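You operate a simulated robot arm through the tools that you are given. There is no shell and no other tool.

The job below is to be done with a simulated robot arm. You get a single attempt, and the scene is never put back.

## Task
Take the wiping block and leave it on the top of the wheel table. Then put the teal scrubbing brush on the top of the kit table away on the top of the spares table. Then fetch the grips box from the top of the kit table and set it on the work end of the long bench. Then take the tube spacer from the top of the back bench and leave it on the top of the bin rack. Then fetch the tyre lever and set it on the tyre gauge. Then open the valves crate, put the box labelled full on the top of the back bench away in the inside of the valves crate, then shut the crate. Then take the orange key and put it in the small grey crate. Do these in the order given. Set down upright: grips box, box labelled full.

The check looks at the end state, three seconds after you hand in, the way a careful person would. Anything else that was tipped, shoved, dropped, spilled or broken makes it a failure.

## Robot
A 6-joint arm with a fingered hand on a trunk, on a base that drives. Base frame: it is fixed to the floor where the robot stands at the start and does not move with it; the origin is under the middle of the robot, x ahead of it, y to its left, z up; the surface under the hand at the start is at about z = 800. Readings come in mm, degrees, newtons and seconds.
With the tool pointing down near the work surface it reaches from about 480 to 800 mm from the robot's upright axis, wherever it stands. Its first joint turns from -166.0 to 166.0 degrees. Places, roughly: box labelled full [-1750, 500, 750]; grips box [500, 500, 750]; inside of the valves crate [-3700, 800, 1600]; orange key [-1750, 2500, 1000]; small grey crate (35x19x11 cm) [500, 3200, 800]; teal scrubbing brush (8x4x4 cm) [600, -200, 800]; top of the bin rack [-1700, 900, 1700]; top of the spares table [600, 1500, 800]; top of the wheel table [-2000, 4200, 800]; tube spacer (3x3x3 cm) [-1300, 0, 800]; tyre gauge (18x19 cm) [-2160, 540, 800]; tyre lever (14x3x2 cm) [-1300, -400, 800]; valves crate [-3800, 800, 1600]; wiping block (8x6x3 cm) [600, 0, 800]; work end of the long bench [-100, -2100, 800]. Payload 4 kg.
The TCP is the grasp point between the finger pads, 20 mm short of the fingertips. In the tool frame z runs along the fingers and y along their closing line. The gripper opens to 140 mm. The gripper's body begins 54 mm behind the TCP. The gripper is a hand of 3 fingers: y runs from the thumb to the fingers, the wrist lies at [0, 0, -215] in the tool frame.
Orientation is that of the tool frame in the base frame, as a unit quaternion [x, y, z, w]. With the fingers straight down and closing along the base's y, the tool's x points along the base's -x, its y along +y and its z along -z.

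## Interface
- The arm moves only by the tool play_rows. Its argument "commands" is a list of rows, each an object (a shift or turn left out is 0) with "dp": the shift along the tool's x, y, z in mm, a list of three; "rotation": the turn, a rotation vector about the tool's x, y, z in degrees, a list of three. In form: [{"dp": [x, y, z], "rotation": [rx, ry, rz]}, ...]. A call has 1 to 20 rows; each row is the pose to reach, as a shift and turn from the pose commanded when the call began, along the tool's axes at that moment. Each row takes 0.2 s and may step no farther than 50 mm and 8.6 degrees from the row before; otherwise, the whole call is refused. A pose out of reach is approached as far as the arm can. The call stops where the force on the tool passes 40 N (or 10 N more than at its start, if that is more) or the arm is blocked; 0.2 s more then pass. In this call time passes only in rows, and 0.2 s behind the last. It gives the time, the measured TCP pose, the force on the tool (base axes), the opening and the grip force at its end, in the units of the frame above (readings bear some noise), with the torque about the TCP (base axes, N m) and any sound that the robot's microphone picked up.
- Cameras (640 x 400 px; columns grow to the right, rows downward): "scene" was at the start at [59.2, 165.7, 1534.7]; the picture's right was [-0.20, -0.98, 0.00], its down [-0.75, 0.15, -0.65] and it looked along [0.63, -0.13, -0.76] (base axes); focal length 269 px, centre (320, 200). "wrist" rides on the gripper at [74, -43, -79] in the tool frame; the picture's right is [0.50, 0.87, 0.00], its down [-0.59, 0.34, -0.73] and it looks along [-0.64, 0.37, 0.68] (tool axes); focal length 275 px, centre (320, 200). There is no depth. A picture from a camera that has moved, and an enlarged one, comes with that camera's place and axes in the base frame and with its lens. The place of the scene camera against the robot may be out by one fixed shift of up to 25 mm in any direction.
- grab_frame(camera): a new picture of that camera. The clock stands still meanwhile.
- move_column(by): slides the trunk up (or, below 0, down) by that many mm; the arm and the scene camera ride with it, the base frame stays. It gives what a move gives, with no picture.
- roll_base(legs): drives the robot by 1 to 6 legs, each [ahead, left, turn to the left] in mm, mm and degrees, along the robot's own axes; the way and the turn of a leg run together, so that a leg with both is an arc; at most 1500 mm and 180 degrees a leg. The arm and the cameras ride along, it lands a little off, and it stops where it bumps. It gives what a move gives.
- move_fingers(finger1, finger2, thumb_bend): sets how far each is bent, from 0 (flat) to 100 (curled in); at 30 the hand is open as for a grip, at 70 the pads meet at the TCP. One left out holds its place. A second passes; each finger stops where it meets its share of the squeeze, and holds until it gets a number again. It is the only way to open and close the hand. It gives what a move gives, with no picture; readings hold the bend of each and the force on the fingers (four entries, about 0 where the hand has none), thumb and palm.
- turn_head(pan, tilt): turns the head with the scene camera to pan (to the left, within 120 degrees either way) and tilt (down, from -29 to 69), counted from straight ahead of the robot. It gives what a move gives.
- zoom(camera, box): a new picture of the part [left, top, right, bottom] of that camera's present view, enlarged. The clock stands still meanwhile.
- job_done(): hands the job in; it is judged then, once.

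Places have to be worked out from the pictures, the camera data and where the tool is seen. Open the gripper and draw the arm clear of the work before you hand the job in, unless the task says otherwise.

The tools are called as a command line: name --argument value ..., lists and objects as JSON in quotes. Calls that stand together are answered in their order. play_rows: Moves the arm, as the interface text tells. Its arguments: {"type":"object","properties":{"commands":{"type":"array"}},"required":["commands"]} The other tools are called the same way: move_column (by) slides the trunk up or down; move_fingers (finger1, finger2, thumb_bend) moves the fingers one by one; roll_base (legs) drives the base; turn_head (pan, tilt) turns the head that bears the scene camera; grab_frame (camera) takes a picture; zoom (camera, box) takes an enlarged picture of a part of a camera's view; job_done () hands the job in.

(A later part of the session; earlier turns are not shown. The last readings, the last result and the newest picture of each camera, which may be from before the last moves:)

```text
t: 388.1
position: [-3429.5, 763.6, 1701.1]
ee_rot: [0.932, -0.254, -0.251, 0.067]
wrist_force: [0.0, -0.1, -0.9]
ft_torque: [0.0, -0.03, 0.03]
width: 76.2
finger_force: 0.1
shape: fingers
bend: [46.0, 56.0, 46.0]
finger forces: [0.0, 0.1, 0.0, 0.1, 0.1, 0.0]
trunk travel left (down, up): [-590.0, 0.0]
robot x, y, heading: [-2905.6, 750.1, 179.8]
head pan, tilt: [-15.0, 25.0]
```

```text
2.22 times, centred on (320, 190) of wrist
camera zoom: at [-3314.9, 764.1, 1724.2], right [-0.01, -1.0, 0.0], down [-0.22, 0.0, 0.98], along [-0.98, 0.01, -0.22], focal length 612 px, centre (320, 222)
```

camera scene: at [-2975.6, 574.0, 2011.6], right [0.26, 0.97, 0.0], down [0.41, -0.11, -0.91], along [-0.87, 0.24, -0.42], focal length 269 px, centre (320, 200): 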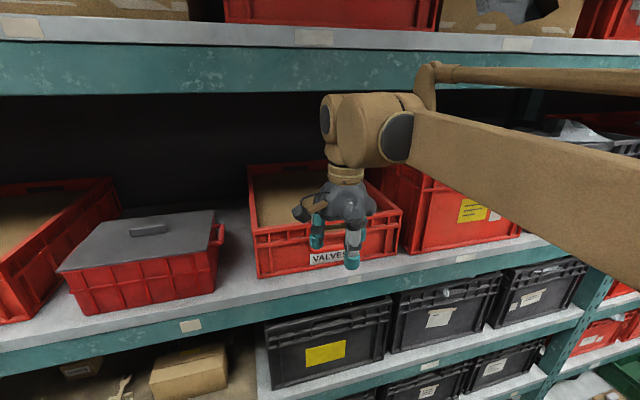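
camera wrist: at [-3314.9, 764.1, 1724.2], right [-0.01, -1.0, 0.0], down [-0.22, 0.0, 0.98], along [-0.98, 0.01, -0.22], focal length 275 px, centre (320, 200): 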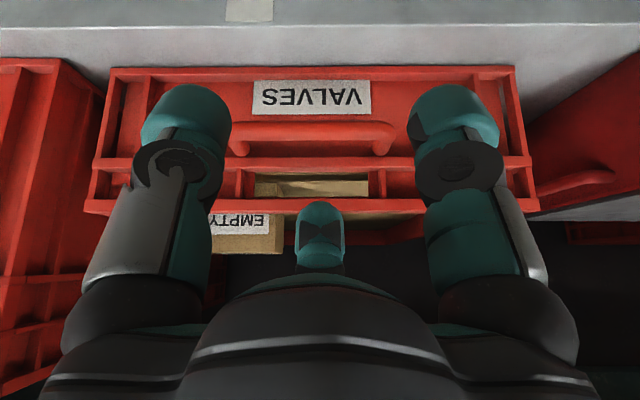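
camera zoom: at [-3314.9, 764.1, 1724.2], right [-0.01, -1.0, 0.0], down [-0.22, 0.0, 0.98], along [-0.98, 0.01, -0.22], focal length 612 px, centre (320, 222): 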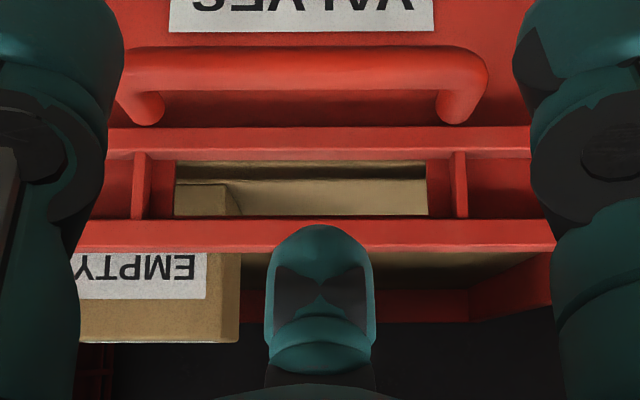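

The rim's top is at z≈1682 and the top bar runs down to 1668. I'll open the two outer fingers a bit, go over the rim with finger 2 (TCP z≈1712), and check before dipping in.

move_fingers --finger1 42 --finger2 57 --thumb_bend 42

play_rows --commands '[{"dp": [-7, -1, -9.5]}, {"dp": [-37.6, 17, 11.2]}, {"dp": [-68.3, 35, 32]}, {"dp": [-98.9, 53.3, 52.7]}]'

grab_frame --camera "wrist"

zoom --camera "scene" --box '[220, 100, 440, 270]'

```text
t: 389.1
position: [-3428.5, 764.4, 1700.8]
ee_rot: [0.932, -0.252, -0.251, 0.068]
wrist_force: [0.6, -0.1, 0.6]
ft_torque: [0.01, -0.03, -0.02]
width: 88.5
finger_force: 0.1
shape: fingers
bend: [42.0, 56.0, 42.0]
finger forces: [0.0, 0.0, 0.0, 0.0, 0.0, 0.1]
trunk travel left (down, up): [-590.0, 0.0]
robot x, y, heading: [-2907.9, 752.0, 179.7]
head pan, tilt: [-15.0, 25.0]
```

```text
t: 390.1
position: [-3556.4, 767.8, 1711.4]
ee_rot: [0.932, -0.253, -0.251, 0.066]
wrist_force: [-0.1, -0.3, -0.4]
ft_torque: [0.0, -0.04, 0.03]
width: 88.6
finger_force: 0.0
shape: fingers
bend: [42.0, 56.0, 42.0]
finger forces: [0.1, 0.1, 0.0, 0.1, 0.0, 0.0]
trunk travel left (down, up): [-590.0, 0.0]
robot x, y, heading: [-2904.7, 747.9, 179.8]
head pan, tilt: [-15.0, 25.0]
```

```text
taken
camera wrist: at [-3442.4, 767.8, 1734.5], right [-0.01, -1.0, 0.0], down [-0.22, 0.0, 0.98], along [-0.98, 0.0, -0.22], focal length 275 px, centre (320, 200)
```

wrist: 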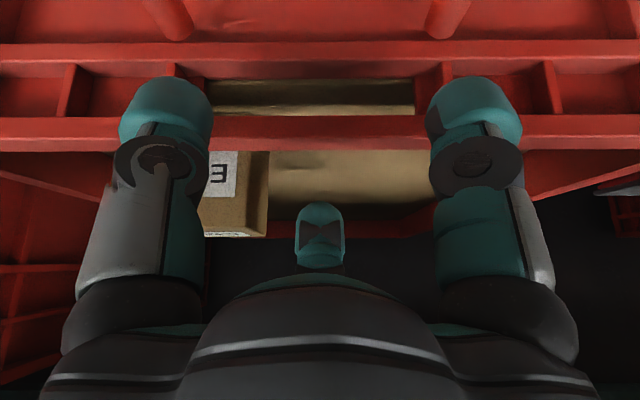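

```text
2.35 times, centred on (330, 185) of scene
camera zoom: at [-2976.9, 574.2, 2011.6], right [0.26, 0.97, 0.0], down [0.41, -0.11, -0.91], along [-0.87, 0.24, -0.42], focal length 632 px, centre (296, 235)
```

zoom: 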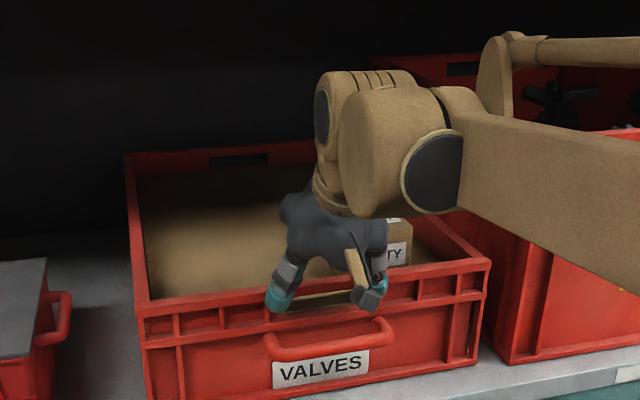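

Triangulating the rim bar: x −3565…−3578, z 1665…1677. I'll go 16 mm further in and dip finger 2 behind it.

move_fingers --finger1 38 --thumb_bend 38

play_rows --commands '[{"dp": [-11.6, 6.9, 7.9]}, {"dp": [-5, 3, 21]}, {"dp": [1.7, -0.9, 34.4]}, {"dp": [8.4, -4.7, 47.7]}]'

grab_frame --camera "wrist"

zoom --camera "scene" --box '[220, 130, 440, 300]'

```text
t: 391.1
position: [-3554.3, 767.2, 1711.1]
ee_rot: [0.932, -0.253, -0.251, 0.068]
wrist_force: [0.5, 0.1, 0.2]
ft_torque: [0.01, -0.01, -0.02]
width: 100.9
finger_force: 0.1
shape: fingers
bend: [38.0, 56.0, 38.0]
finger forces: [0.0, 0.0, 0.0, 0.0, 0.0, 0.1]
trunk travel left (down, up): [-590.0, 0.0]
robot x, y, heading: [-2907.5, 748.1, 179.8]
head pan, tilt: [-15.0, 25.0]
```

```text
t: 392.1
position: [-3565.8, 765.6, 1667.3]
ee_rot: [0.931, -0.253, -0.253, 0.069]
wrist_force: [-4.9, -2.7, 23.6]
ft_torque: [-1.58, -0.35, -0.38]
width: 101.8
finger_force: 13.1
shape: fingers
bend: [38.0, 56.0, 38.0]
finger forces: [26.1, 0.1, 0.0, 0.1, 0.0, 0.0]
trunk travel left (down, up): [-590.0, 0.0]
robot x, y, heading: [-2904.8, 748.3, 179.9]
head pan, tilt: [-15.0, 25.0]
```

```text
taken
camera wrist: at [-3452.7, 765.8, 1690.2], right [-0.01, -1.0, 0.0], down [-0.21, 0.0, 0.98], along [-0.98, 0.01, -0.21], focal length 275 px, centre (320, 200)
```

wrist: 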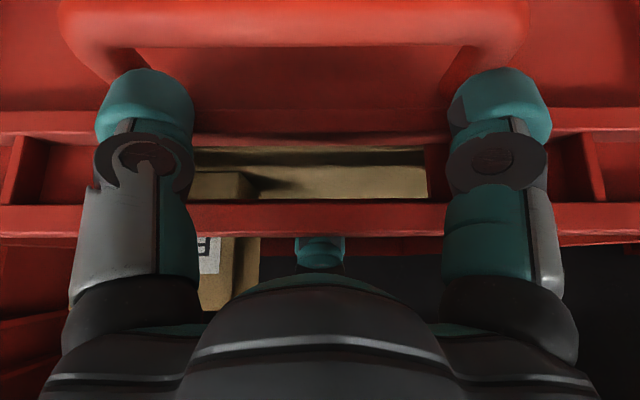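

```text
2.35 times, centred on (330, 215) of scene
camera zoom: at [-2971.3, 573.0, 2012.1], right [0.26, 0.97, 0.0], down [0.41, -0.11, -0.91], along [-0.88, 0.24, -0.42], focal length 632 px, centre (296, 165)
```

zoom: 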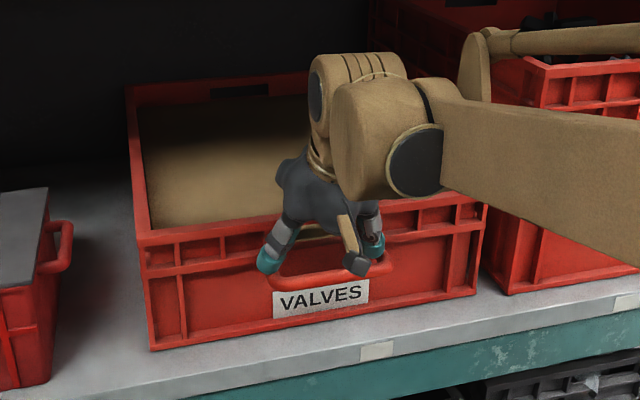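

Finger 2 is behind the rim bar; finger 1's tip is pressing on a rib (26 N), so I'll lift 5 mm and then pull gently toward me.

play_rows --commands '[{"dp": [-2.2, 1.3, -4.3]}]'

play_rows --commands '[{"dp": [7.4, -4.4, -5]}, {"dp": [14.9, -8.8, -10.1]}, {"dp": [22.3, -13.2, -15.1]}, {"dp": [29.8, -17.6, -20.2]}]'

grab_frame --camera "wrist"

zoom --camera "scene" --box '[220, 130, 440, 300]'

```text
t: 392.5
position: [-3567.7, 767.4, 1670.3]
ee_rot: [0.932, -0.252, -0.251, 0.067]
wrist_force: [1.4, 0.0, -2.1]
ft_torque: [-0.05, -0.02, -0.04]
width: 103.0
finger_force: 1.1
shape: fingers
bend: [37.0, 56.0, 38.0]
finger forces: [0.8, 0.0, 0.0, 0.0, 1.0, 0.1]
trunk travel left (down, up): [-590.0, 0.0]
robot x, y, heading: [-2905.2, 750.0, 180.0]
head pan, tilt: [-15.0, 25.0]
```

```text
t: 393.5
position: [-3527.6, 768.0, 1669.6]
ee_rot: [0.932, -0.253, -0.251, 0.068]
wrist_force: [-2.9, 0.0, 8.0]
ft_torque: [0.41, -0.09, 0.16]
width: 98.5
finger_force: 4.0
shape: fingers
bend: [38.0, 56.0, 39.0]
finger forces: [0.0, 0.0, 0.0, 0.1, 7.9, 0.1]
trunk travel left (down, up): [-590.0, 0.0]
robot x, y, heading: [-2905.4, 746.5, 179.8]
head pan, tilt: [-15.0, 25.0]
```

```text
taken
camera wrist: at [-3413.8, 767.8, 1693.9], right [-0.01, -1.0, 0.0], down [-0.22, 0.0, 0.98], along [-0.98, 0.01, -0.22], focal length 275 px, centre (320, 200)
```

wrist: 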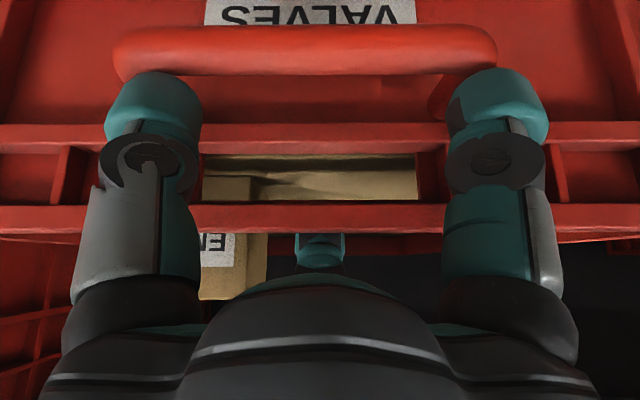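

```text
2.35 times, centred on (330, 215) of scene
camera zoom: at [-2973.6, 574.1, 2011.7], right [0.26, 0.97, 0.0], down [0.41, -0.11, -0.91], along [-0.87, 0.24, -0.42], focal length 632 px, centre (296, 165)
```

zoom: 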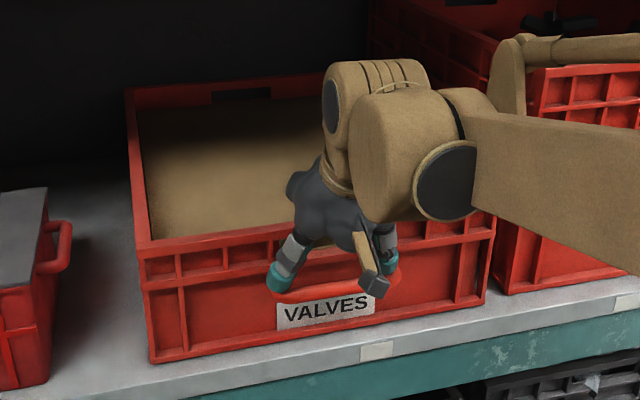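

The crate slides easily (about 25 mm out so far). I'll draw it out further by backing the base slowly.

roll_base --legs '[[-90, 0, 0]]'

grab_frame --camera "scene"

grab_frame --camera "wrist"

```text
t: 394.6
position: [-3435.3, 767.4, 1669.6]
ee_rot: [0.932, -0.253, -0.251, 0.067]
wrist_force: [-0.5, 0.1, 1.4]
ft_torque: [0.15, -0.04, 0.05]
width: 102.9
finger_force: 1.9
shape: fingers
bend: [38.0, 55.0, 37.0]
finger forces: [0.0, 1.4, 0.0, 0.0, 1.9, 0.1]
trunk travel left (down, up): [-590.0, 0.0]
robot x, y, heading: [-2817.2, 751.0, 179.9]
head pan, tilt: [-15.0, 25.0]
```

```text
taken
camera scene: at [-2880.9, 574.7, 2011.7], right [0.26, 0.97, 0.0], down [0.41, -0.11, -0.91], along [-0.88, 0.24, -0.42], focal length 269 px, centre (320, 200)
```

scene: 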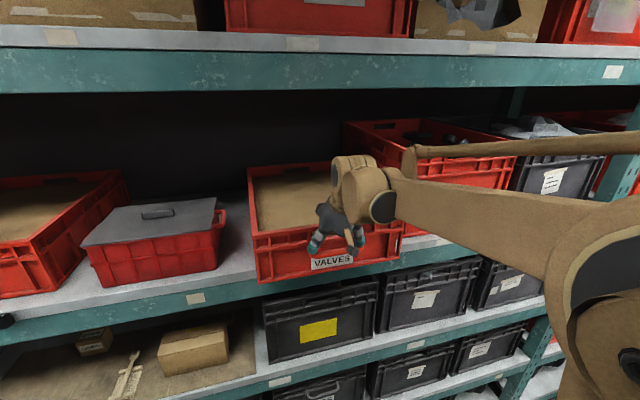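

```text
taken
camera wrist: at [-3321.4, 768.2, 1694.1], right [-0.01, -1.0, 0.0], down [-0.22, 0.0, 0.98], along [-0.98, 0.01, -0.22], focal length 275 px, centre (320, 200)
```

wrist: 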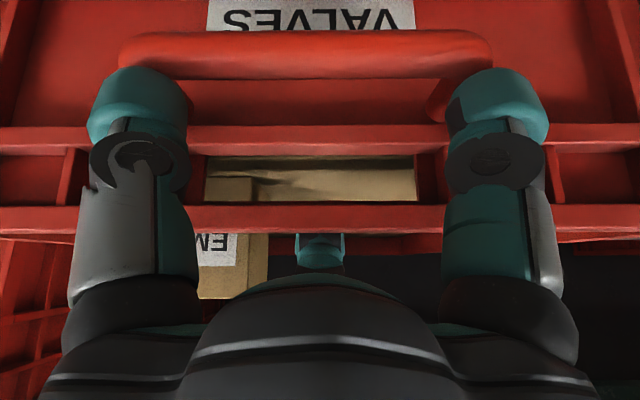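

The crate follows nicely. One more 90 mm pull.

roll_base --legs '[[-90, 0, 0]]'

grab_frame --camera "scene"

grab_frame --camera "wrist"

```text
t: 395.7
position: [-3344.6, 767.9, 1670.8]
ee_rot: [0.932, -0.253, -0.251, 0.068]
wrist_force: [-2.0, 0.3, 5.1]
ft_torque: [0.45, -0.18, 0.06]
width: 102.8
finger_force: 3.3
shape: fingers
bend: [38.0, 56.0, 37.0]
finger forces: [0.1, 1.2, 0.1, 0.1, 5.5, 0.1]
trunk travel left (down, up): [-590.0, 0.0]
robot x, y, heading: [-2730.4, 745.7, 179.8]
head pan, tilt: [-15.0, 25.0]
```

```text
taken
camera scene: at [-2790.6, 574.5, 2011.8], right [0.26, 0.97, 0.0], down [0.41, -0.11, -0.91], along [-0.88, 0.24, -0.42], focal length 269 px, centre (320, 200)
```

scene: 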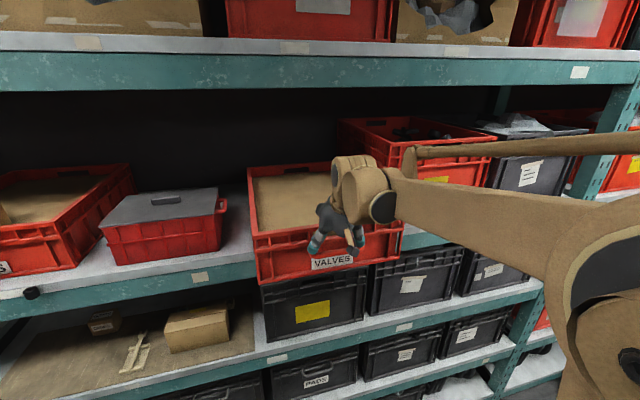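

```text
taken
camera wrist: at [-3231.0, 768.0, 1694.1], right [-0.01, -1.0, 0.0], down [-0.22, 0.0, 0.98], along [-0.98, 0.01, -0.22], focal length 275 px, centre (320, 200)
```

wrist: 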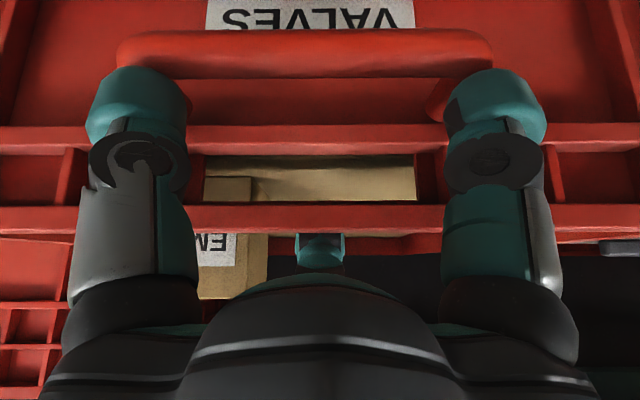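

The crate is out by about 210 mm, level and stable. I'll lift the hand off the rim and back away.

play_rows --commands '[{"dp": [-8, 5, -18]}, {"dp": [-17, 10, -35]}, {"dp": [-26, 15, -52]}, {"dp": [-5, 3, -72]}, {"dp": [20, -12, -87]}, {"dp": [48, -29, -102]}]'

grab_frame --camera "scene"

zoom --camera "scene" --box '[220, 130, 440, 300]'

```text
t: 397.1
position: [-3244.1, 767.6, 1728.2]
ee_rot: [0.932, -0.253, -0.252, 0.067]
wrist_force: [0.6, 0.3, -0.2]
ft_torque: [0.01, 0.0, 0.04]
width: 100.6
finger_force: 0.1
shape: fingers
bend: [38.0, 56.0, 38.0]
finger forces: [0.0, 0.0, 0.1, 0.0, 0.0, 0.1]
trunk travel left (down, up): [-590.0, 0.0]
robot x, y, heading: [-2727.5, 751.5, 179.6]
head pan, tilt: [-15.0, 25.0]
```

```text
taken
camera scene: at [-2790.4, 573.4, 2011.7], right [0.26, 0.97, 0.0], down [0.41, -0.11, -0.91], along [-0.88, 0.24, -0.42], focal length 269 px, centre (320, 200)
```

scene: 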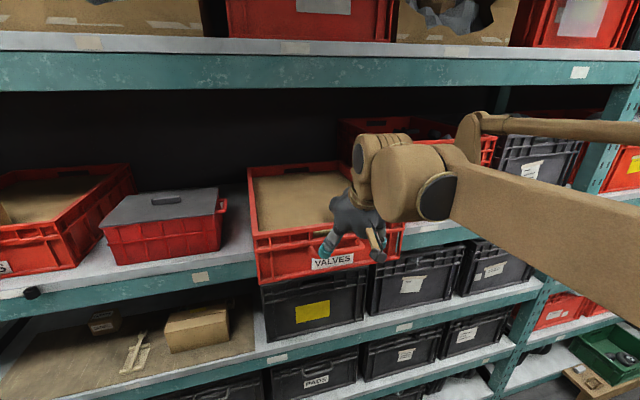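

```text
2.35 times, centred on (330, 215) of scene
camera zoom: at [-2790.4, 573.4, 2011.7], right [0.26, 0.97, 0.0], down [0.41, -0.11, -0.91], along [-0.88, 0.24, -0.42], focal length 632 px, centre (296, 165)
```

zoom: 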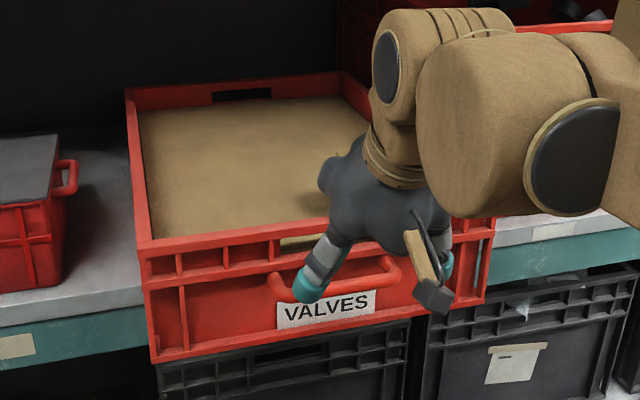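

grab_frame --camera "wrist"

```text
taken
camera wrist: at [-3130.5, 768.4, 1753.4], right [-0.01, -1.0, 0.0], down [-0.22, 0.0, 0.98], along [-0.98, 0.01, -0.22], focal length 275 px, centre (320, 200)
```

wrist: 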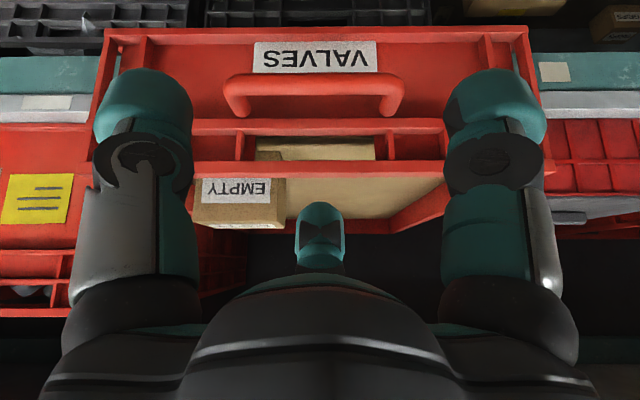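

The crate is open. Now for the box labelled FULL: I'll level the hand, lower the trunk, slide to y≈370, and turn back toward the bench (turning through −y where it is clear).

play_rows --commands '[{"dp": [7, -4, -5], "rotation": [3.8, 6.5, 0]}, {"dp": [14, -9, -10], "rotation": [7.55, 12.95, 0]}, {"dp": [22, -13, -15], "rotation": [11.3, 19.4, 0]}, {"dp": [30, -18, -20], "rotation": [15.1, 25.9, 0]}]'

move_column --by -400

move_column --by -40

roll_base --legs '[[0, 380, 0.2]]'

```text
t: 398.1
position: [-3208.0, 767.9, 1728.9]
ee_rot: [0.965, -0.262, 0.0, 0.0]
wrist_force: [0.0, 0.0, -0.4]
ft_torque: [0.01, 0.01, -0.01]
width: 101.0
finger_force: 0.0
shape: fingers
bend: [38.0, 56.0, 38.0]
finger forces: [0.0, 0.0, 0.0, 0.1, 0.0, 0.0]
trunk travel left (down, up): [-590.0, 0.0]
robot x, y, heading: [-2727.1, 749.4, 180.0]
head pan, tilt: [-15.0, 25.0]
```

```text
t: 401.9
position: [-3206.7, 767.6, 1328.9]
ee_rot: [0.965, -0.262, -0.001, 0.001]
wrist_force: [-1.1, 0.7, -1.1]
ft_torque: [-0.01, 0.03, -0.02]
width: 100.8
finger_force: 0.1
shape: fingers
bend: [38.0, 56.0, 38.0]
finger forces: [0.1, 0.0, 0.0, 0.0, 0.1, 0.0]
trunk travel left (down, up): [-190.0, 400.0]
robot x, y, heading: [-2727.4, 747.6, 179.6]
head pan, tilt: [-15.0, 25.0]
```

```text
t: 402.7
position: [-3207.1, 768.1, 1289.2]
ee_rot: [0.965, -0.262, -0.001, 0.001]
wrist_force: [0.2, 0.0, -0.4]
ft_torque: [0.01, -0.02, 0.01]
width: 100.9
finger_force: 0.1
shape: fingers
bend: [38.0, 56.0, 38.0]
finger forces: [0.0, 0.1, 0.0, 0.1, 0.0, 0.1]
trunk travel left (down, up): [-150.0, 440.0]
robot x, y, heading: [-2729.5, 745.6, 180.1]
head pan, tilt: [-15.0, 25.0]
```

```text
t: 405.1
position: [-3206.3, 384.7, 1288.4]
ee_rot: [0.966, -0.258, -0.001, 0.0]
wrist_force: [-0.3, 0.3, 0.0]
ft_torque: [0.03, 0.0, 0.01]
width: 101.0
finger_force: 0.1
shape: fingers
bend: [38.0, 56.0, 38.0]
finger forces: [0.0, 0.1, 0.0, 0.0, 0.0, 0.0]
trunk travel left (down, up): [-150.0, 440.0]
robot x, y, heading: [-2727.9, 368.6, -179.7]
head pan, tilt: [-15.0, 25.0]
```

Turning left (through −y) to face the bench.

roll_base --legs '[[0, 0, 180]]'

turn_head --pan 0 --tilt 35

grab_frame --camera "scene"

zoom --camera "scene" --box '[180, 100, 420, 250]'

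```text
t: 412.9
position: [-2245.7, 354.8, 1289.0]
ee_rot: [0.257, 0.967, 0.0, 0.002]
wrist_force: [0.2, -0.3, -0.9]
ft_torque: [0.02, 0.0, -0.01]
width: 101.0
finger_force: 0.0
shape: fingers
bend: [38.0, 56.0, 38.0]
finger forces: [0.0, 0.0, 0.0, 0.1, 0.0, 0.0]
trunk travel left (down, up): [-150.0, 440.0]
robot x, y, heading: [-2726.3, 364.8, 0.7]
head pan, tilt: [-15.0, 25.0]
```

```text
t: 413.7
position: [-2245.7, 355.1, 1288.9]
ee_rot: [0.256, 0.967, 0.001, 0.001]
wrist_force: [0.7, -1.3, 0.5]
ft_torque: [0.0, 0.0, 0.0]
width: 100.9
finger_force: 0.0
shape: fingers
bend: [38.0, 56.0, 38.0]
finger forces: [0.0, 0.0, 0.1, 0.0, 0.0, 0.0]
trunk travel left (down, up): [-150.0, 440.0]
robot x, y, heading: [-2724.7, 370.6, 0.5]
head pan, tilt: [0.0, 35.0]
```

```text
taken
camera scene: at [-2656.5, 550.4, 1556.0], right [0.01, -1.0, 0.0], down [-0.57, -0.01, -0.82], along [0.82, 0.01, -0.57], focal length 269 px, centre (320, 200)
```

scene: 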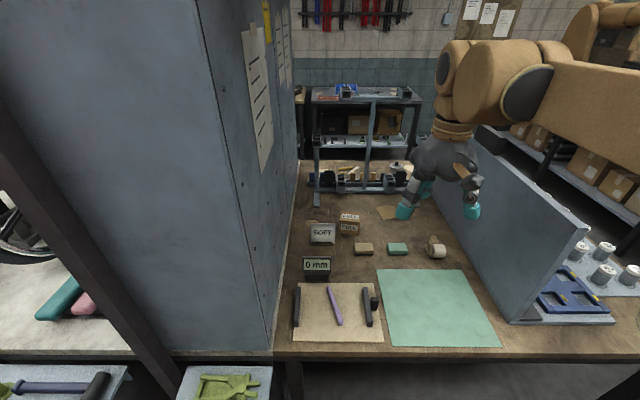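

```text
2.67 times, centred on (300, 175) of scene
camera zoom: at [-2656.5, 550.4, 1556.0], right [0.01, -1.0, 0.0], down [-0.57, -0.01, -0.82], along [0.82, 0.01, -0.57], focal length 716 px, centre (373, 267)
```

zoom: 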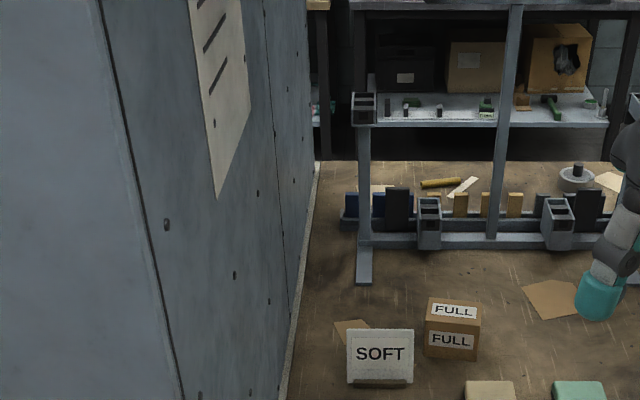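

The FULL box (about 84×57×72 mm) stands near [−1796, 433], turned ~11°, with the SOFT card in front-left of it. I'll drive close to the bench, raise nothing yet, and look with the wrist camera.

roll_base --legs '[[120, 60, -0.6]]'

move_fingers --finger1 40 --finger2 40 --thumb_bend 40

play_rows --commands '[{"dp": [-40, 0, 10], "rotation": [0, 0, -6]}, {"dp": [-80, 0, 20], "rotation": [0, 0, -12]}, {"dp": [-120, 0, 40], "rotation": [0, 0, -18.3]}, {"dp": [-160, 0, 60], "rotation": [0, 0, -18.3]}, {"dp": [-195, 0, 85], "rotation": [0, 0, -18.3]}]'

grab_frame --camera "wrist"

grab_frame --camera "scene"

```text
t: 415.0
position: [-2124.7, 409.7, 1288.8]
ee_rot: [0.262, 0.965, 0.0, 0.001]
wrist_force: [-0.2, -0.4, -0.3]
ft_torque: [-0.02, 0.01, 0.0]
width: 100.7
finger_force: 0.1
shape: fingers
bend: [38.0, 56.0, 38.0]
finger forces: [0.0, 0.0, 0.1, 0.1, 0.0, 0.0]
trunk travel left (down, up): [-150.0, 440.0]
robot x, y, heading: [-2606.3, 427.7, -0.2]
head pan, tilt: [0.0, 35.0]
```

```text
t: 416.0
position: [-2126.0, 410.4, 1288.4]
ee_rot: [0.261, 0.965, 0.0, 0.001]
wrist_force: [0.0, 0.1, -0.1]
ft_torque: [-0.02, -0.01, -0.02]
width: 95.3
finger_force: 0.1
shape: fingers
bend: [40.0, 40.0, 40.0]
finger forces: [0.1, 0.0, 0.1, 0.1, 0.0, 0.0]
trunk travel left (down, up): [-150.0, 440.0]
robot x, y, heading: [-2604.8, 426.4, -0.2]
head pan, tilt: [0.0, 35.0]
```

```text
t: 417.2
position: [-1955.8, 309.5, 1204.2]
ee_rot: [0.104, 0.995, 0.0, 0.0]
wrist_force: [-0.3, -0.2, -0.5]
ft_torque: [-0.01, 0.01, -0.03]
width: 95.0
finger_force: 0.1
shape: fingers
bend: [40.0, 40.0, 40.0]
finger forces: [0.0, 0.1, 0.0, 0.0, 0.0, 0.0]
trunk travel left (down, up): [-150.0, 440.0]
robot x, y, heading: [-2604.3, 430.5, 0.0]
head pan, tilt: [0.0, 35.0]
```

```text
taken
camera wrist: at [-2037.2, 284.3, 1281.4], right [-0.31, 0.95, 0.0], down [0.64, 0.21, 0.74], along [0.7, 0.23, -0.68], focal length 275 px, centre (320, 200)
```

wrist: 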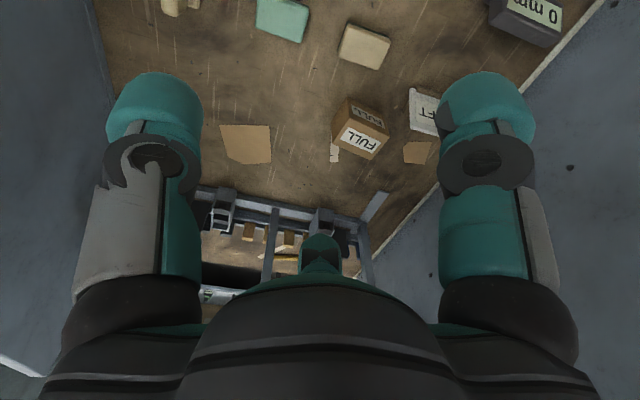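

```text
taken
camera scene: at [-2532.9, 609.5, 1555.9], right [0.0, -1.0, 0.0], down [-0.57, 0.0, -0.82], along [0.82, 0.0, -0.57], focal length 269 px, centre (320, 200)
```

scene: 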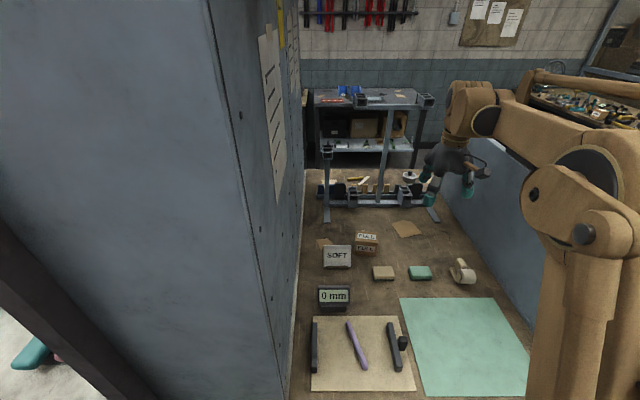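

zoom --camera "wrist" --box '[280, 70, 460, 190]'

```text
3.33 times, centred on (370, 130) of wrist
camera zoom: at [-2037.2, 284.3, 1281.4], right [-0.31, 0.95, 0.0], down [0.64, 0.21, 0.74], along [0.7, 0.23, -0.68], focal length 918 px, centre (153, 433)
```

zoom: 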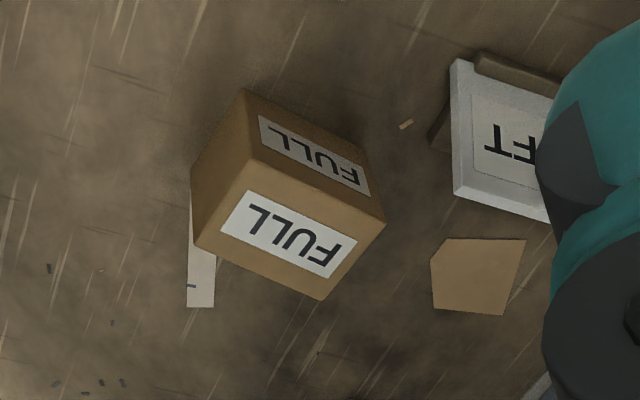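

The wrist view puts the FULL box at centre [−1786, 443], long side 9° off y. I'll edge the base 35 mm closer, then move the hand over it.

roll_base --legs '[[35, 0, 0]]'

play_rows --commands '[{"dp": [-20, 27, 10], "rotation": [0, 0, -3]}, {"dp": [-40, 54, 25], "rotation": [0, 0, -3]}, {"dp": [-60, 81, 45], "rotation": [0, 0, -3]}, {"dp": [-80, 108, 65], "rotation": [0, 0, -3]}, {"dp": [-95, 130, 95], "rotation": [0, 0, -3]}, {"dp": [-106, 147, 135], "rotation": [0, 0, -3]}, {"dp": [-106, 147, 180], "rotation": [0, 0, -3]}, {"dp": [-106, 147, 220], "rotation": [0, 0, -3]}]'

grab_frame --camera "wrist"

```text
t: 418.0
position: [-1921.2, 310.4, 1203.0]
ee_rot: [0.105, 0.995, 0.0, 0.0]
wrist_force: [0.8, -0.4, -0.6]
ft_torque: [-0.03, 0.04, 0.0]
width: 95.2
finger_force: 0.1
shape: fingers
bend: [40.0, 40.0, 40.0]
finger forces: [0.0, 0.0, 0.1, 0.1, 0.1, 0.1]
trunk travel left (down, up): [-150.0, 440.0]
robot x, y, heading: [-2571.5, 428.9, -0.1]
head pan, tilt: [0.0, 35.0]
```

```text
t: 419.8
position: [-1786.7, 433.0, 983.8]
ee_rot: [0.079, 0.997, 0.0, 0.001]
wrist_force: [-1.1, 0.5, -0.5]
ft_torque: [0.03, 0.0, 0.01]
width: 94.8
finger_force: 0.1
shape: fingers
bend: [40.0, 40.0, 40.0]
finger forces: [0.1, 0.1, 0.1, 0.1, 0.0, 0.0]
trunk travel left (down, up): [-150.0, 440.0]
robot x, y, heading: [-2571.0, 428.4, -0.1]
head pan, tilt: [0.0, 35.0]
```

```text
taken
camera wrist: at [-1866.7, 403.1, 1061.4], right [-0.36, 0.93, 0.0], down [0.63, 0.24, 0.74], along [0.69, 0.26, -0.68], focal length 275 px, centre (320, 200)
```

wrist: 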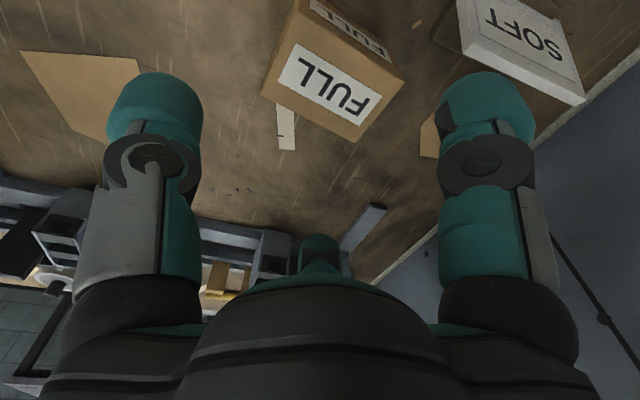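

The box is well framed: tool x −26…30, y −31…52, with the card clear of the fingers. I'll descend to z≈858 and grip as I did the grips box.

play_rows --commands '[{"dp": [2, 0, 40]}, {"dp": [2, 0, 80]}, {"dp": [2, 0, 110]}, {"dp": [2, 0, 126]}]'

move_fingers --finger1 50 --finger2 50 --thumb_bend 51

grab_frame --camera "wrist"

```text
t: 420.8
position: [-1788.1, 431.6, 857.4]
ee_rot: [0.079, 0.997, 0.001, 0.001]
wrist_force: [-0.5, -0.4, 0.5]
ft_torque: [0.01, 0.02, -0.04]
width: 94.9
finger_force: 0.1
shape: fingers
bend: [40.0, 40.0, 40.0]
finger forces: [0.1, 0.2, 0.1, 0.1, 0.0, 0.0]
trunk travel left (down, up): [-150.0, 440.0]
robot x, y, heading: [-2571.5, 431.6, -0.2]
head pan, tilt: [0.0, 35.0]
```

```text
t: 421.8
position: [-1789.0, 432.8, 857.7]
ee_rot: [0.078, 0.997, 0.001, 0.001]
wrist_force: [-0.8, -0.3, -0.2]
ft_torque: [0.01, -0.03, 0.03]
width: 64.2
finger_force: 1.9
shape: fingers
bend: [49.0, 49.0, 51.0]
finger forces: [1.5, 1.6, 0.0, 0.0, 0.7, 0.0]
trunk travel left (down, up): [-150.0, 440.0]
robot x, y, heading: [-2570.4, 429.4, -0.3]
head pan, tilt: [0.0, 35.0]
```

```text
taken
camera wrist: at [-1868.6, 403.1, 936.1], right [-0.36, 0.93, 0.0], down [0.63, 0.24, 0.74], along [0.69, 0.26, -0.68], focal length 275 px, centre (320, 200)
```

wrist: 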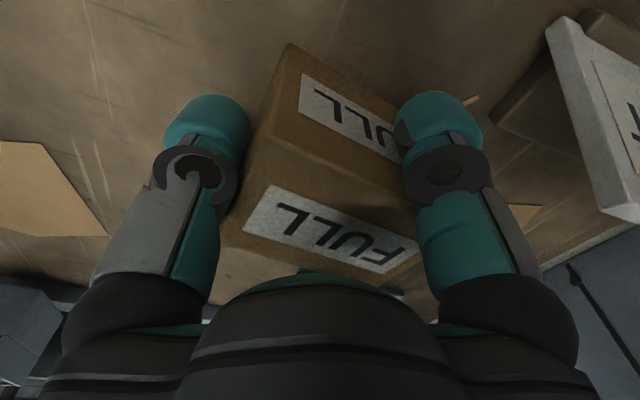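

All three pads are in contact. I'll squeeze in two steps and lift.

move_fingers --finger1 55 --finger2 55 --thumb_bend 56

move_fingers --finger1 59 --finger2 59 --thumb_bend 60

play_rows --commands '[{"dp": [0, 0, -6]}, {"dp": [0, 0, -20]}, {"dp": [0, 0, -50]}]'

grab_frame --camera "wrist"

```text
t: 422.8
position: [-1789.0, 433.2, 858.3]
ee_rot: [0.079, 0.997, 0.0, 0.0]
wrist_force: [0.6, -0.7, -0.2]
ft_torque: [-0.06, 0.0, -0.02]
width: 61.4
finger_force: 11.9
shape: fingers
bend: [51.0, 51.0, 53.0]
finger forces: [7.7, 8.2, 0.1, 0.0, 8.1, 0.0]
trunk travel left (down, up): [-150.0, 440.0]
robot x, y, heading: [-2569.5, 427.3, 0.0]
head pan, tilt: [0.0, 35.0]
```

```text
t: 423.8
position: [-1788.8, 433.0, 857.5]
ee_rot: [0.079, 0.997, 0.0, 0.001]
wrist_force: [-0.4, -0.8, -0.5]
ft_torque: [-0.02, 0.03, 0.01]
width: 59.7
finger_force: 18.0
shape: fingers
bend: [51.0, 51.0, 54.0]
finger forces: [10.4, 10.3, 0.0, 0.0, 14.6, 0.0]
trunk travel left (down, up): [-150.0, 440.0]
robot x, y, heading: [-2570.8, 428.0, 0.0]
head pan, tilt: [0.0, 35.0]
```

```text
t: 424.6
position: [-1788.3, 433.3, 909.3]
ee_rot: [0.078, 0.997, 0.0, 0.0]
wrist_force: [0.6, -0.6, -3.3]
ft_torque: [-0.06, 0.01, 0.02]
width: 59.5
finger_force: 16.8
shape: fingers
bend: [51.0, 51.0, 54.0]
finger forces: [10.1, 10.0, 0.0, 0.0, 13.7, 0.0]
trunk travel left (down, up): [-150.0, 440.0]
robot x, y, heading: [-2569.6, 427.0, 0.1]
head pan, tilt: [0.0, 35.0]
```

```text
taken
camera wrist: at [-1868.8, 403.3, 986.6], right [-0.36, 0.93, 0.0], down [0.63, 0.24, 0.74], along [0.69, 0.26, -0.68], focal length 275 px, centre (320, 200)
```

wrist: 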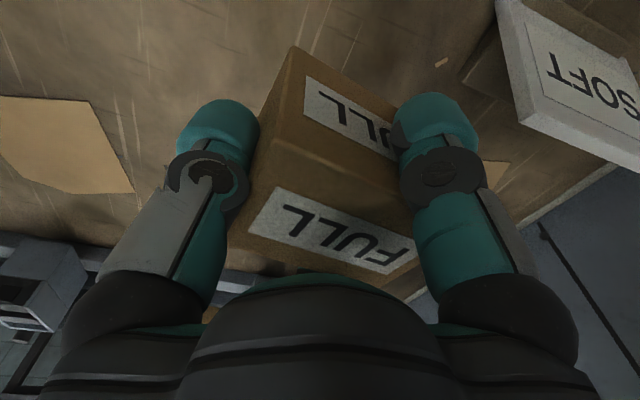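

The FULL box is held. I'll raise it and draw it in toward the robot.

play_rows --commands '[{"dp": [0, 0, -45]}, {"dp": [0, 0, -90]}, {"dp": [0, 0, -135]}, {"dp": [0, 0, -180]}, {"dp": [0, 0, -225]}, {"dp": [38, -8, -252]}, {"dp": [76, -16, -279]}, {"dp": [114, -24, -306]}, {"dp": [152, -32, -333]}, {"dp": [190, -40, -358]}, {"dp": [230, -48, -380]}, {"dp": [268, -56, -380]}, {"dp": [300, -63, -380]}]'

grab_frame --camera "wrist"

zoom --camera "scene" --box '[260, 100, 500, 400]'

```text
t: 427.4
position: [-2097.9, 418.1, 1290.3]
ee_rot: [0.079, 0.997, 0.0, 0.001]
wrist_force: [-0.7, -0.2, -3.2]
ft_torque: [-0.02, 0.0, -0.01]
width: 58.9
finger_force: 17.2
shape: fingers
bend: [51.0, 51.0, 55.0]
finger forces: [10.1, 10.3, 0.1, 0.0, 12.6, 0.0]
trunk travel left (down, up): [-150.0, 440.0]
robot x, y, heading: [-2570.0, 431.6, -0.0]
head pan, tilt: [0.0, 35.0]
```

```text
taken
camera wrist: at [-2177.4, 388.4, 1366.5], right [-0.36, 0.93, 0.0], down [0.63, 0.24, 0.74], along [0.69, 0.26, -0.68], focal length 275 px, centre (320, 200)
```

wrist: 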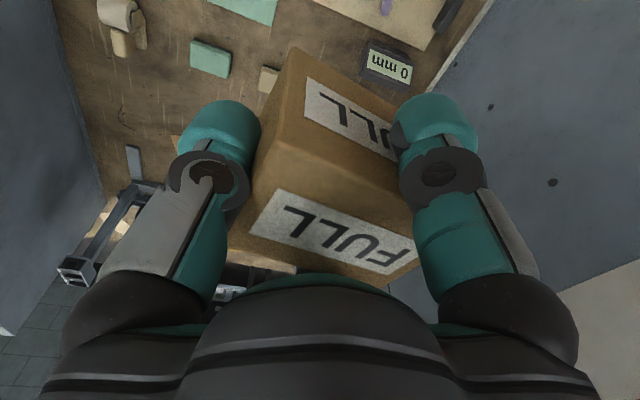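

```text
1.33 times, centred on (380, 250) of scene
camera zoom: at [-2499.9, 610.1, 1555.9], right [0.0, -1.0, 0.0], down [-0.57, 0.0, -0.82], along [0.82, 0.0, -0.57], focal length 358 px, centre (240, 133)
```

zoom: 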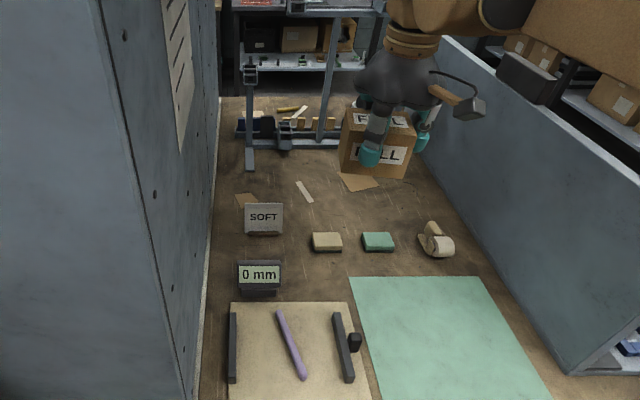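

All undisturbed on the bench. Now back to the shelf side: back off, and turn right (through −y) to face the shelves.

roll_base --legs '[[-158, -60, 0], [0, 0, -180]]'

turn_head --pan -15 --tilt 15

grab_frame --camera "scene"

```text
t: 436.2
position: [-3203.5, 380.7, 1287.2]
ee_rot: [0.997, -0.079, -0.001, 0.0]
wrist_force: [-0.3, -0.4, -3.5]
ft_torque: [0.05, -0.02, 0.03]
width: 58.0
finger_force: 15.9
shape: fingers
bend: [51.0, 51.0, 55.0]
finger forces: [8.8, 9.7, 0.0, 0.0, 12.4, 0.0]
trunk travel left (down, up): [-150.0, 440.0]
robot x, y, heading: [-2729.2, 367.8, 180.0]
head pan, tilt: [0.0, 35.0]
```

```text
t: 437.1
position: [-3204.4, 379.5, 1288.9]
ee_rot: [0.997, -0.079, -0.001, 0.0]
wrist_force: [-0.5, 0.5, -2.5]
ft_torque: [0.01, 0.02, -0.03]
width: 57.9
finger_force: 15.2
shape: fingers
bend: [51.0, 51.0, 55.0]
finger forces: [8.8, 9.7, 0.0, 0.0, 12.4, 0.0]
trunk travel left (down, up): [-150.0, 440.0]
robot x, y, heading: [-2728.0, 369.4, 179.7]
head pan, tilt: [-15.0, 15.0]
```

```text
taken
camera scene: at [-2796.4, 194.5, 1587.8], right [0.26, 0.97, 0.0], down [0.25, -0.07, -0.97], along [-0.93, 0.25, -0.26], focal length 269 px, centre (320, 200)
```

scene: 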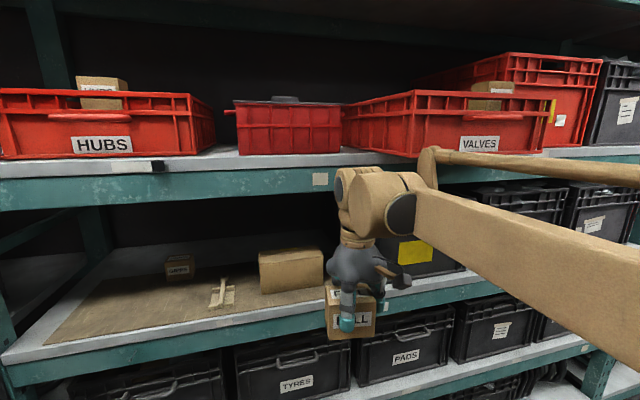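

Now I raise the trunk and the box above the crate's rim, then slide to y≈690 so it is over the free left part of the crate.

move_column --by 400

move_column --by 40

play_rows --commands '[{"dp": [0, 0, -30]}, {"dp": [0, 0, -50]}]'

roll_base --legs '[[0, -325, 0.2], [80, 0, 0]]'

turn_head --pan -10 --tilt 30

grab_frame --camera "scene"

grab_frame --camera "wrist"

```text
t: 440.9
position: [-3203.1, 380.5, 1689.4]
ee_rot: [0.997, -0.079, 0.0, 0.0]
wrist_force: [-1.2, -0.1, -2.2]
ft_torque: [-0.01, -0.04, 0.0]
width: 58.1
finger_force: 15.5
shape: fingers
bend: [51.0, 51.0, 55.0]
finger forces: [8.7, 9.7, 0.0, 0.0, 12.4, 0.1]
trunk travel left (down, up): [-550.0, 40.0]
robot x, y, heading: [-2729.2, 369.8, 180.1]
head pan, tilt: [-15.0, 15.0]
```

```text
t: 441.7
position: [-3204.7, 379.5, 1729.0]
ee_rot: [0.997, -0.079, -0.001, 0.0]
wrist_force: [-0.2, -0.1, -3.0]
ft_torque: [0.05, -0.01, 0.01]
width: 58.0
finger_force: 15.5
shape: fingers
bend: [51.0, 51.0, 55.0]
finger forces: [8.8, 9.7, 0.0, 0.0, 12.3, 0.0]
trunk travel left (down, up): [-590.0, 0.0]
robot x, y, heading: [-2728.0, 366.4, 179.8]
head pan, tilt: [-15.0, 15.0]
```

```text
t: 442.3
position: [-3204.0, 379.3, 1780.2]
ee_rot: [0.997, -0.08, -0.001, 0.001]
wrist_force: [0.7, 0.2, -2.4]
ft_torque: [0.06, 0.0, 0.02]
width: 57.9
finger_force: 15.7
shape: fingers
bend: [51.0, 51.0, 55.0]
finger forces: [8.8, 9.8, 0.1, 0.1, 12.2, 0.0]
trunk travel left (down, up): [-590.0, 0.0]
robot x, y, heading: [-2729.5, 370.4, 179.9]
head pan, tilt: [-15.0, 15.0]
```

```text
t: 445.1
position: [-3284.0, 701.8, 1778.3]
ee_rot: [0.997, -0.076, 0.0, 0.001]
wrist_force: [0.0, -0.8, -3.5]
ft_torque: [0.07, -0.01, -0.01]
width: 57.9
finger_force: 15.7
shape: fingers
bend: [51.0, 51.0, 55.0]
finger forces: [8.9, 9.8, 0.0, 0.0, 12.3, 0.1]
trunk travel left (down, up): [-590.0, 0.0]
robot x, y, heading: [-2809.6, 691.5, -179.7]
head pan, tilt: [-15.0, 15.0]
```

```text
t: 445.9
position: [-3284.9, 701.3, 1777.7]
ee_rot: [0.997, -0.075, 0.0, -0.001]
wrist_force: [0.4, -0.8, -3.4]
ft_torque: [0.03, -0.02, 0.01]
width: 58.0
finger_force: 15.8
shape: fingers
bend: [51.0, 51.0, 55.0]
finger forces: [9.1, 9.9, 0.1, 0.0, 12.2, 0.0]
trunk travel left (down, up): [-590.0, 0.0]
robot x, y, heading: [-2808.2, 690.3, -179.7]
head pan, tilt: [-10.0, 30.0]
```

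```text
taken
camera scene: at [-2876.2, 508.8, 2003.7], right [0.17, 0.99, 0.0], down [0.49, -0.08, -0.87], along [-0.85, 0.15, -0.5], focal length 269 px, centre (320, 200)
```

scene: 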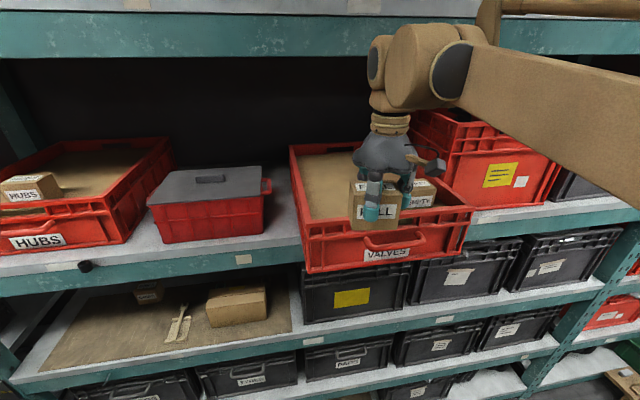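

```text
taken
camera wrist: at [-3205.2, 732.1, 1856.0], right [0.36, -0.93, 0.0], down [-0.63, -0.25, 0.74], along [-0.69, -0.27, -0.68], focal length 275 px, centre (320, 200)
```

wrist: 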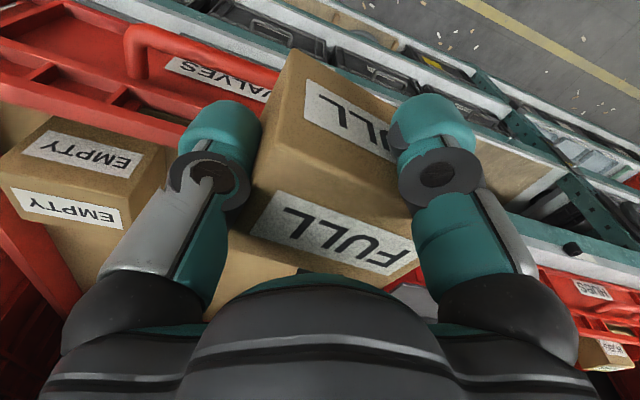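

The EMPTY box sits behind the front wall at y≈795–873; the spot around [−3417, 690] is free. I'll move the FULL box over it, still above the rim, and look.

play_rows --commands '[{"dp": [-32, 4.6, 0]}, {"dp": [-64, 9.3, 0]}, {"dp": [-96, 14, 0]}, {"dp": [-128, 18.6, 5]}]'

grab_frame --camera "wrist"

zoom --camera "scene" --box '[270, 30, 490, 290]'

```text
t: 446.9
position: [-3418.3, 700.4, 1771.7]
ee_rot: [0.997, -0.076, 0.0, 0.0]
wrist_force: [-0.7, 0.0, -3.4]
ft_torque: [0.0, -0.04, 0.0]
width: 57.5
finger_force: 15.4
shape: fingers
bend: [51.0, 51.0, 55.0]
finger forces: [9.0, 10.0, 0.0, 0.0, 11.9, 0.0]
trunk travel left (down, up): [-590.0, 0.0]
robot x, y, heading: [-2807.1, 693.3, -179.9]
head pan, tilt: [-10.0, 30.0]
```

```text
taken
camera wrist: at [-3338.2, 732.9, 1849.4], right [0.36, -0.93, 0.0], down [-0.63, -0.25, 0.73], along [-0.68, -0.27, -0.68], focal length 275 px, centre (320, 200)
```

wrist: 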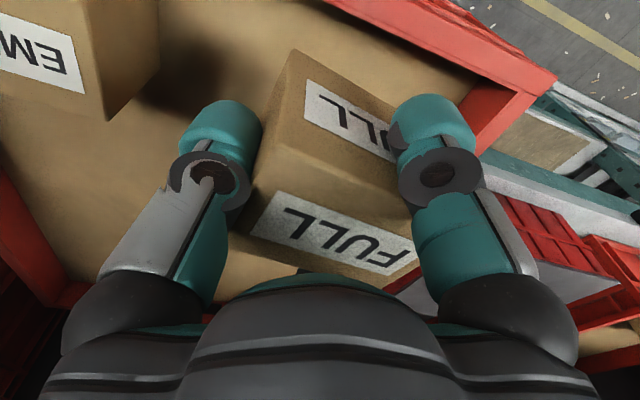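

```text
1.54 times, centred on (380, 160) of scene
camera zoom: at [-2879.9, 508.9, 2003.5], right [0.17, 0.99, 0.0], down [0.5, -0.09, -0.86], along [-0.85, 0.15, -0.5], focal length 413 px, centre (228, 262)
```

zoom: 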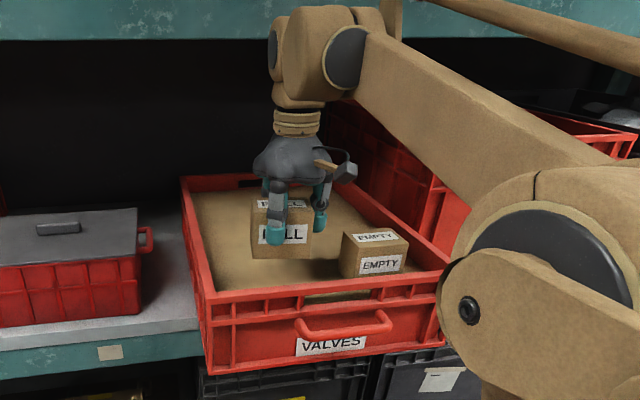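

The FULL box hangs inside the crate's outline, clear of the walls and of the EMPTY box. I'll lower it in.

play_rows --commands '[{"dp": [0, 0, 25]}, {"dp": [0, 0, 50]}, {"dp": [0, 0, 70]}, {"dp": [0, 0, 80]}]'

grab_frame --camera "wrist"

```text
t: 447.9
position: [-3410.3, 702.6, 1698.5]
ee_rot: [0.997, -0.076, -0.002, 0.0]
wrist_force: [2.2, 1.4, 20.8]
ft_torque: [-0.01, -0.01, -0.04]
width: 56.3
finger_force: 26.3
shape: fingers
bend: [51.0, 51.0, 55.0]
finger forces: [23.2, 17.4, 0.0, 0.1, 12.2, 0.0]
trunk travel left (down, up): [-590.0, 0.0]
robot x, y, heading: [-2811.6, 692.0, -179.5]
head pan, tilt: [-10.0, 30.0]
stopped in row 4: the force on the tool passed its limit at 43 N (the readings are from after the stop); the commanded pose is now the measured one
```

```text
taken
camera wrist: at [-3330.6, 734.0, 1775.7], right [0.36, -0.93, 0.0], down [-0.63, -0.25, 0.74], along [-0.69, -0.27, -0.68], focal length 275 px, centre (320, 200)
```

wrist: 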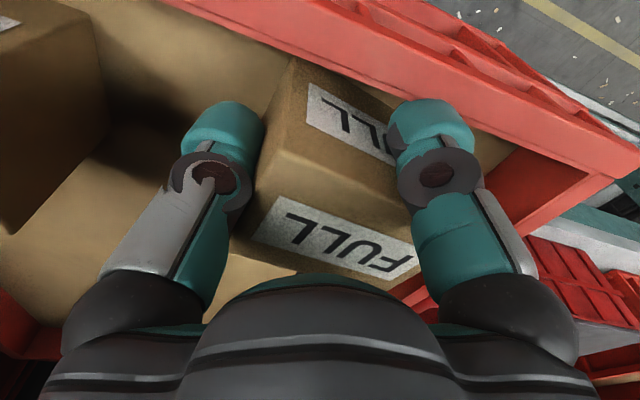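

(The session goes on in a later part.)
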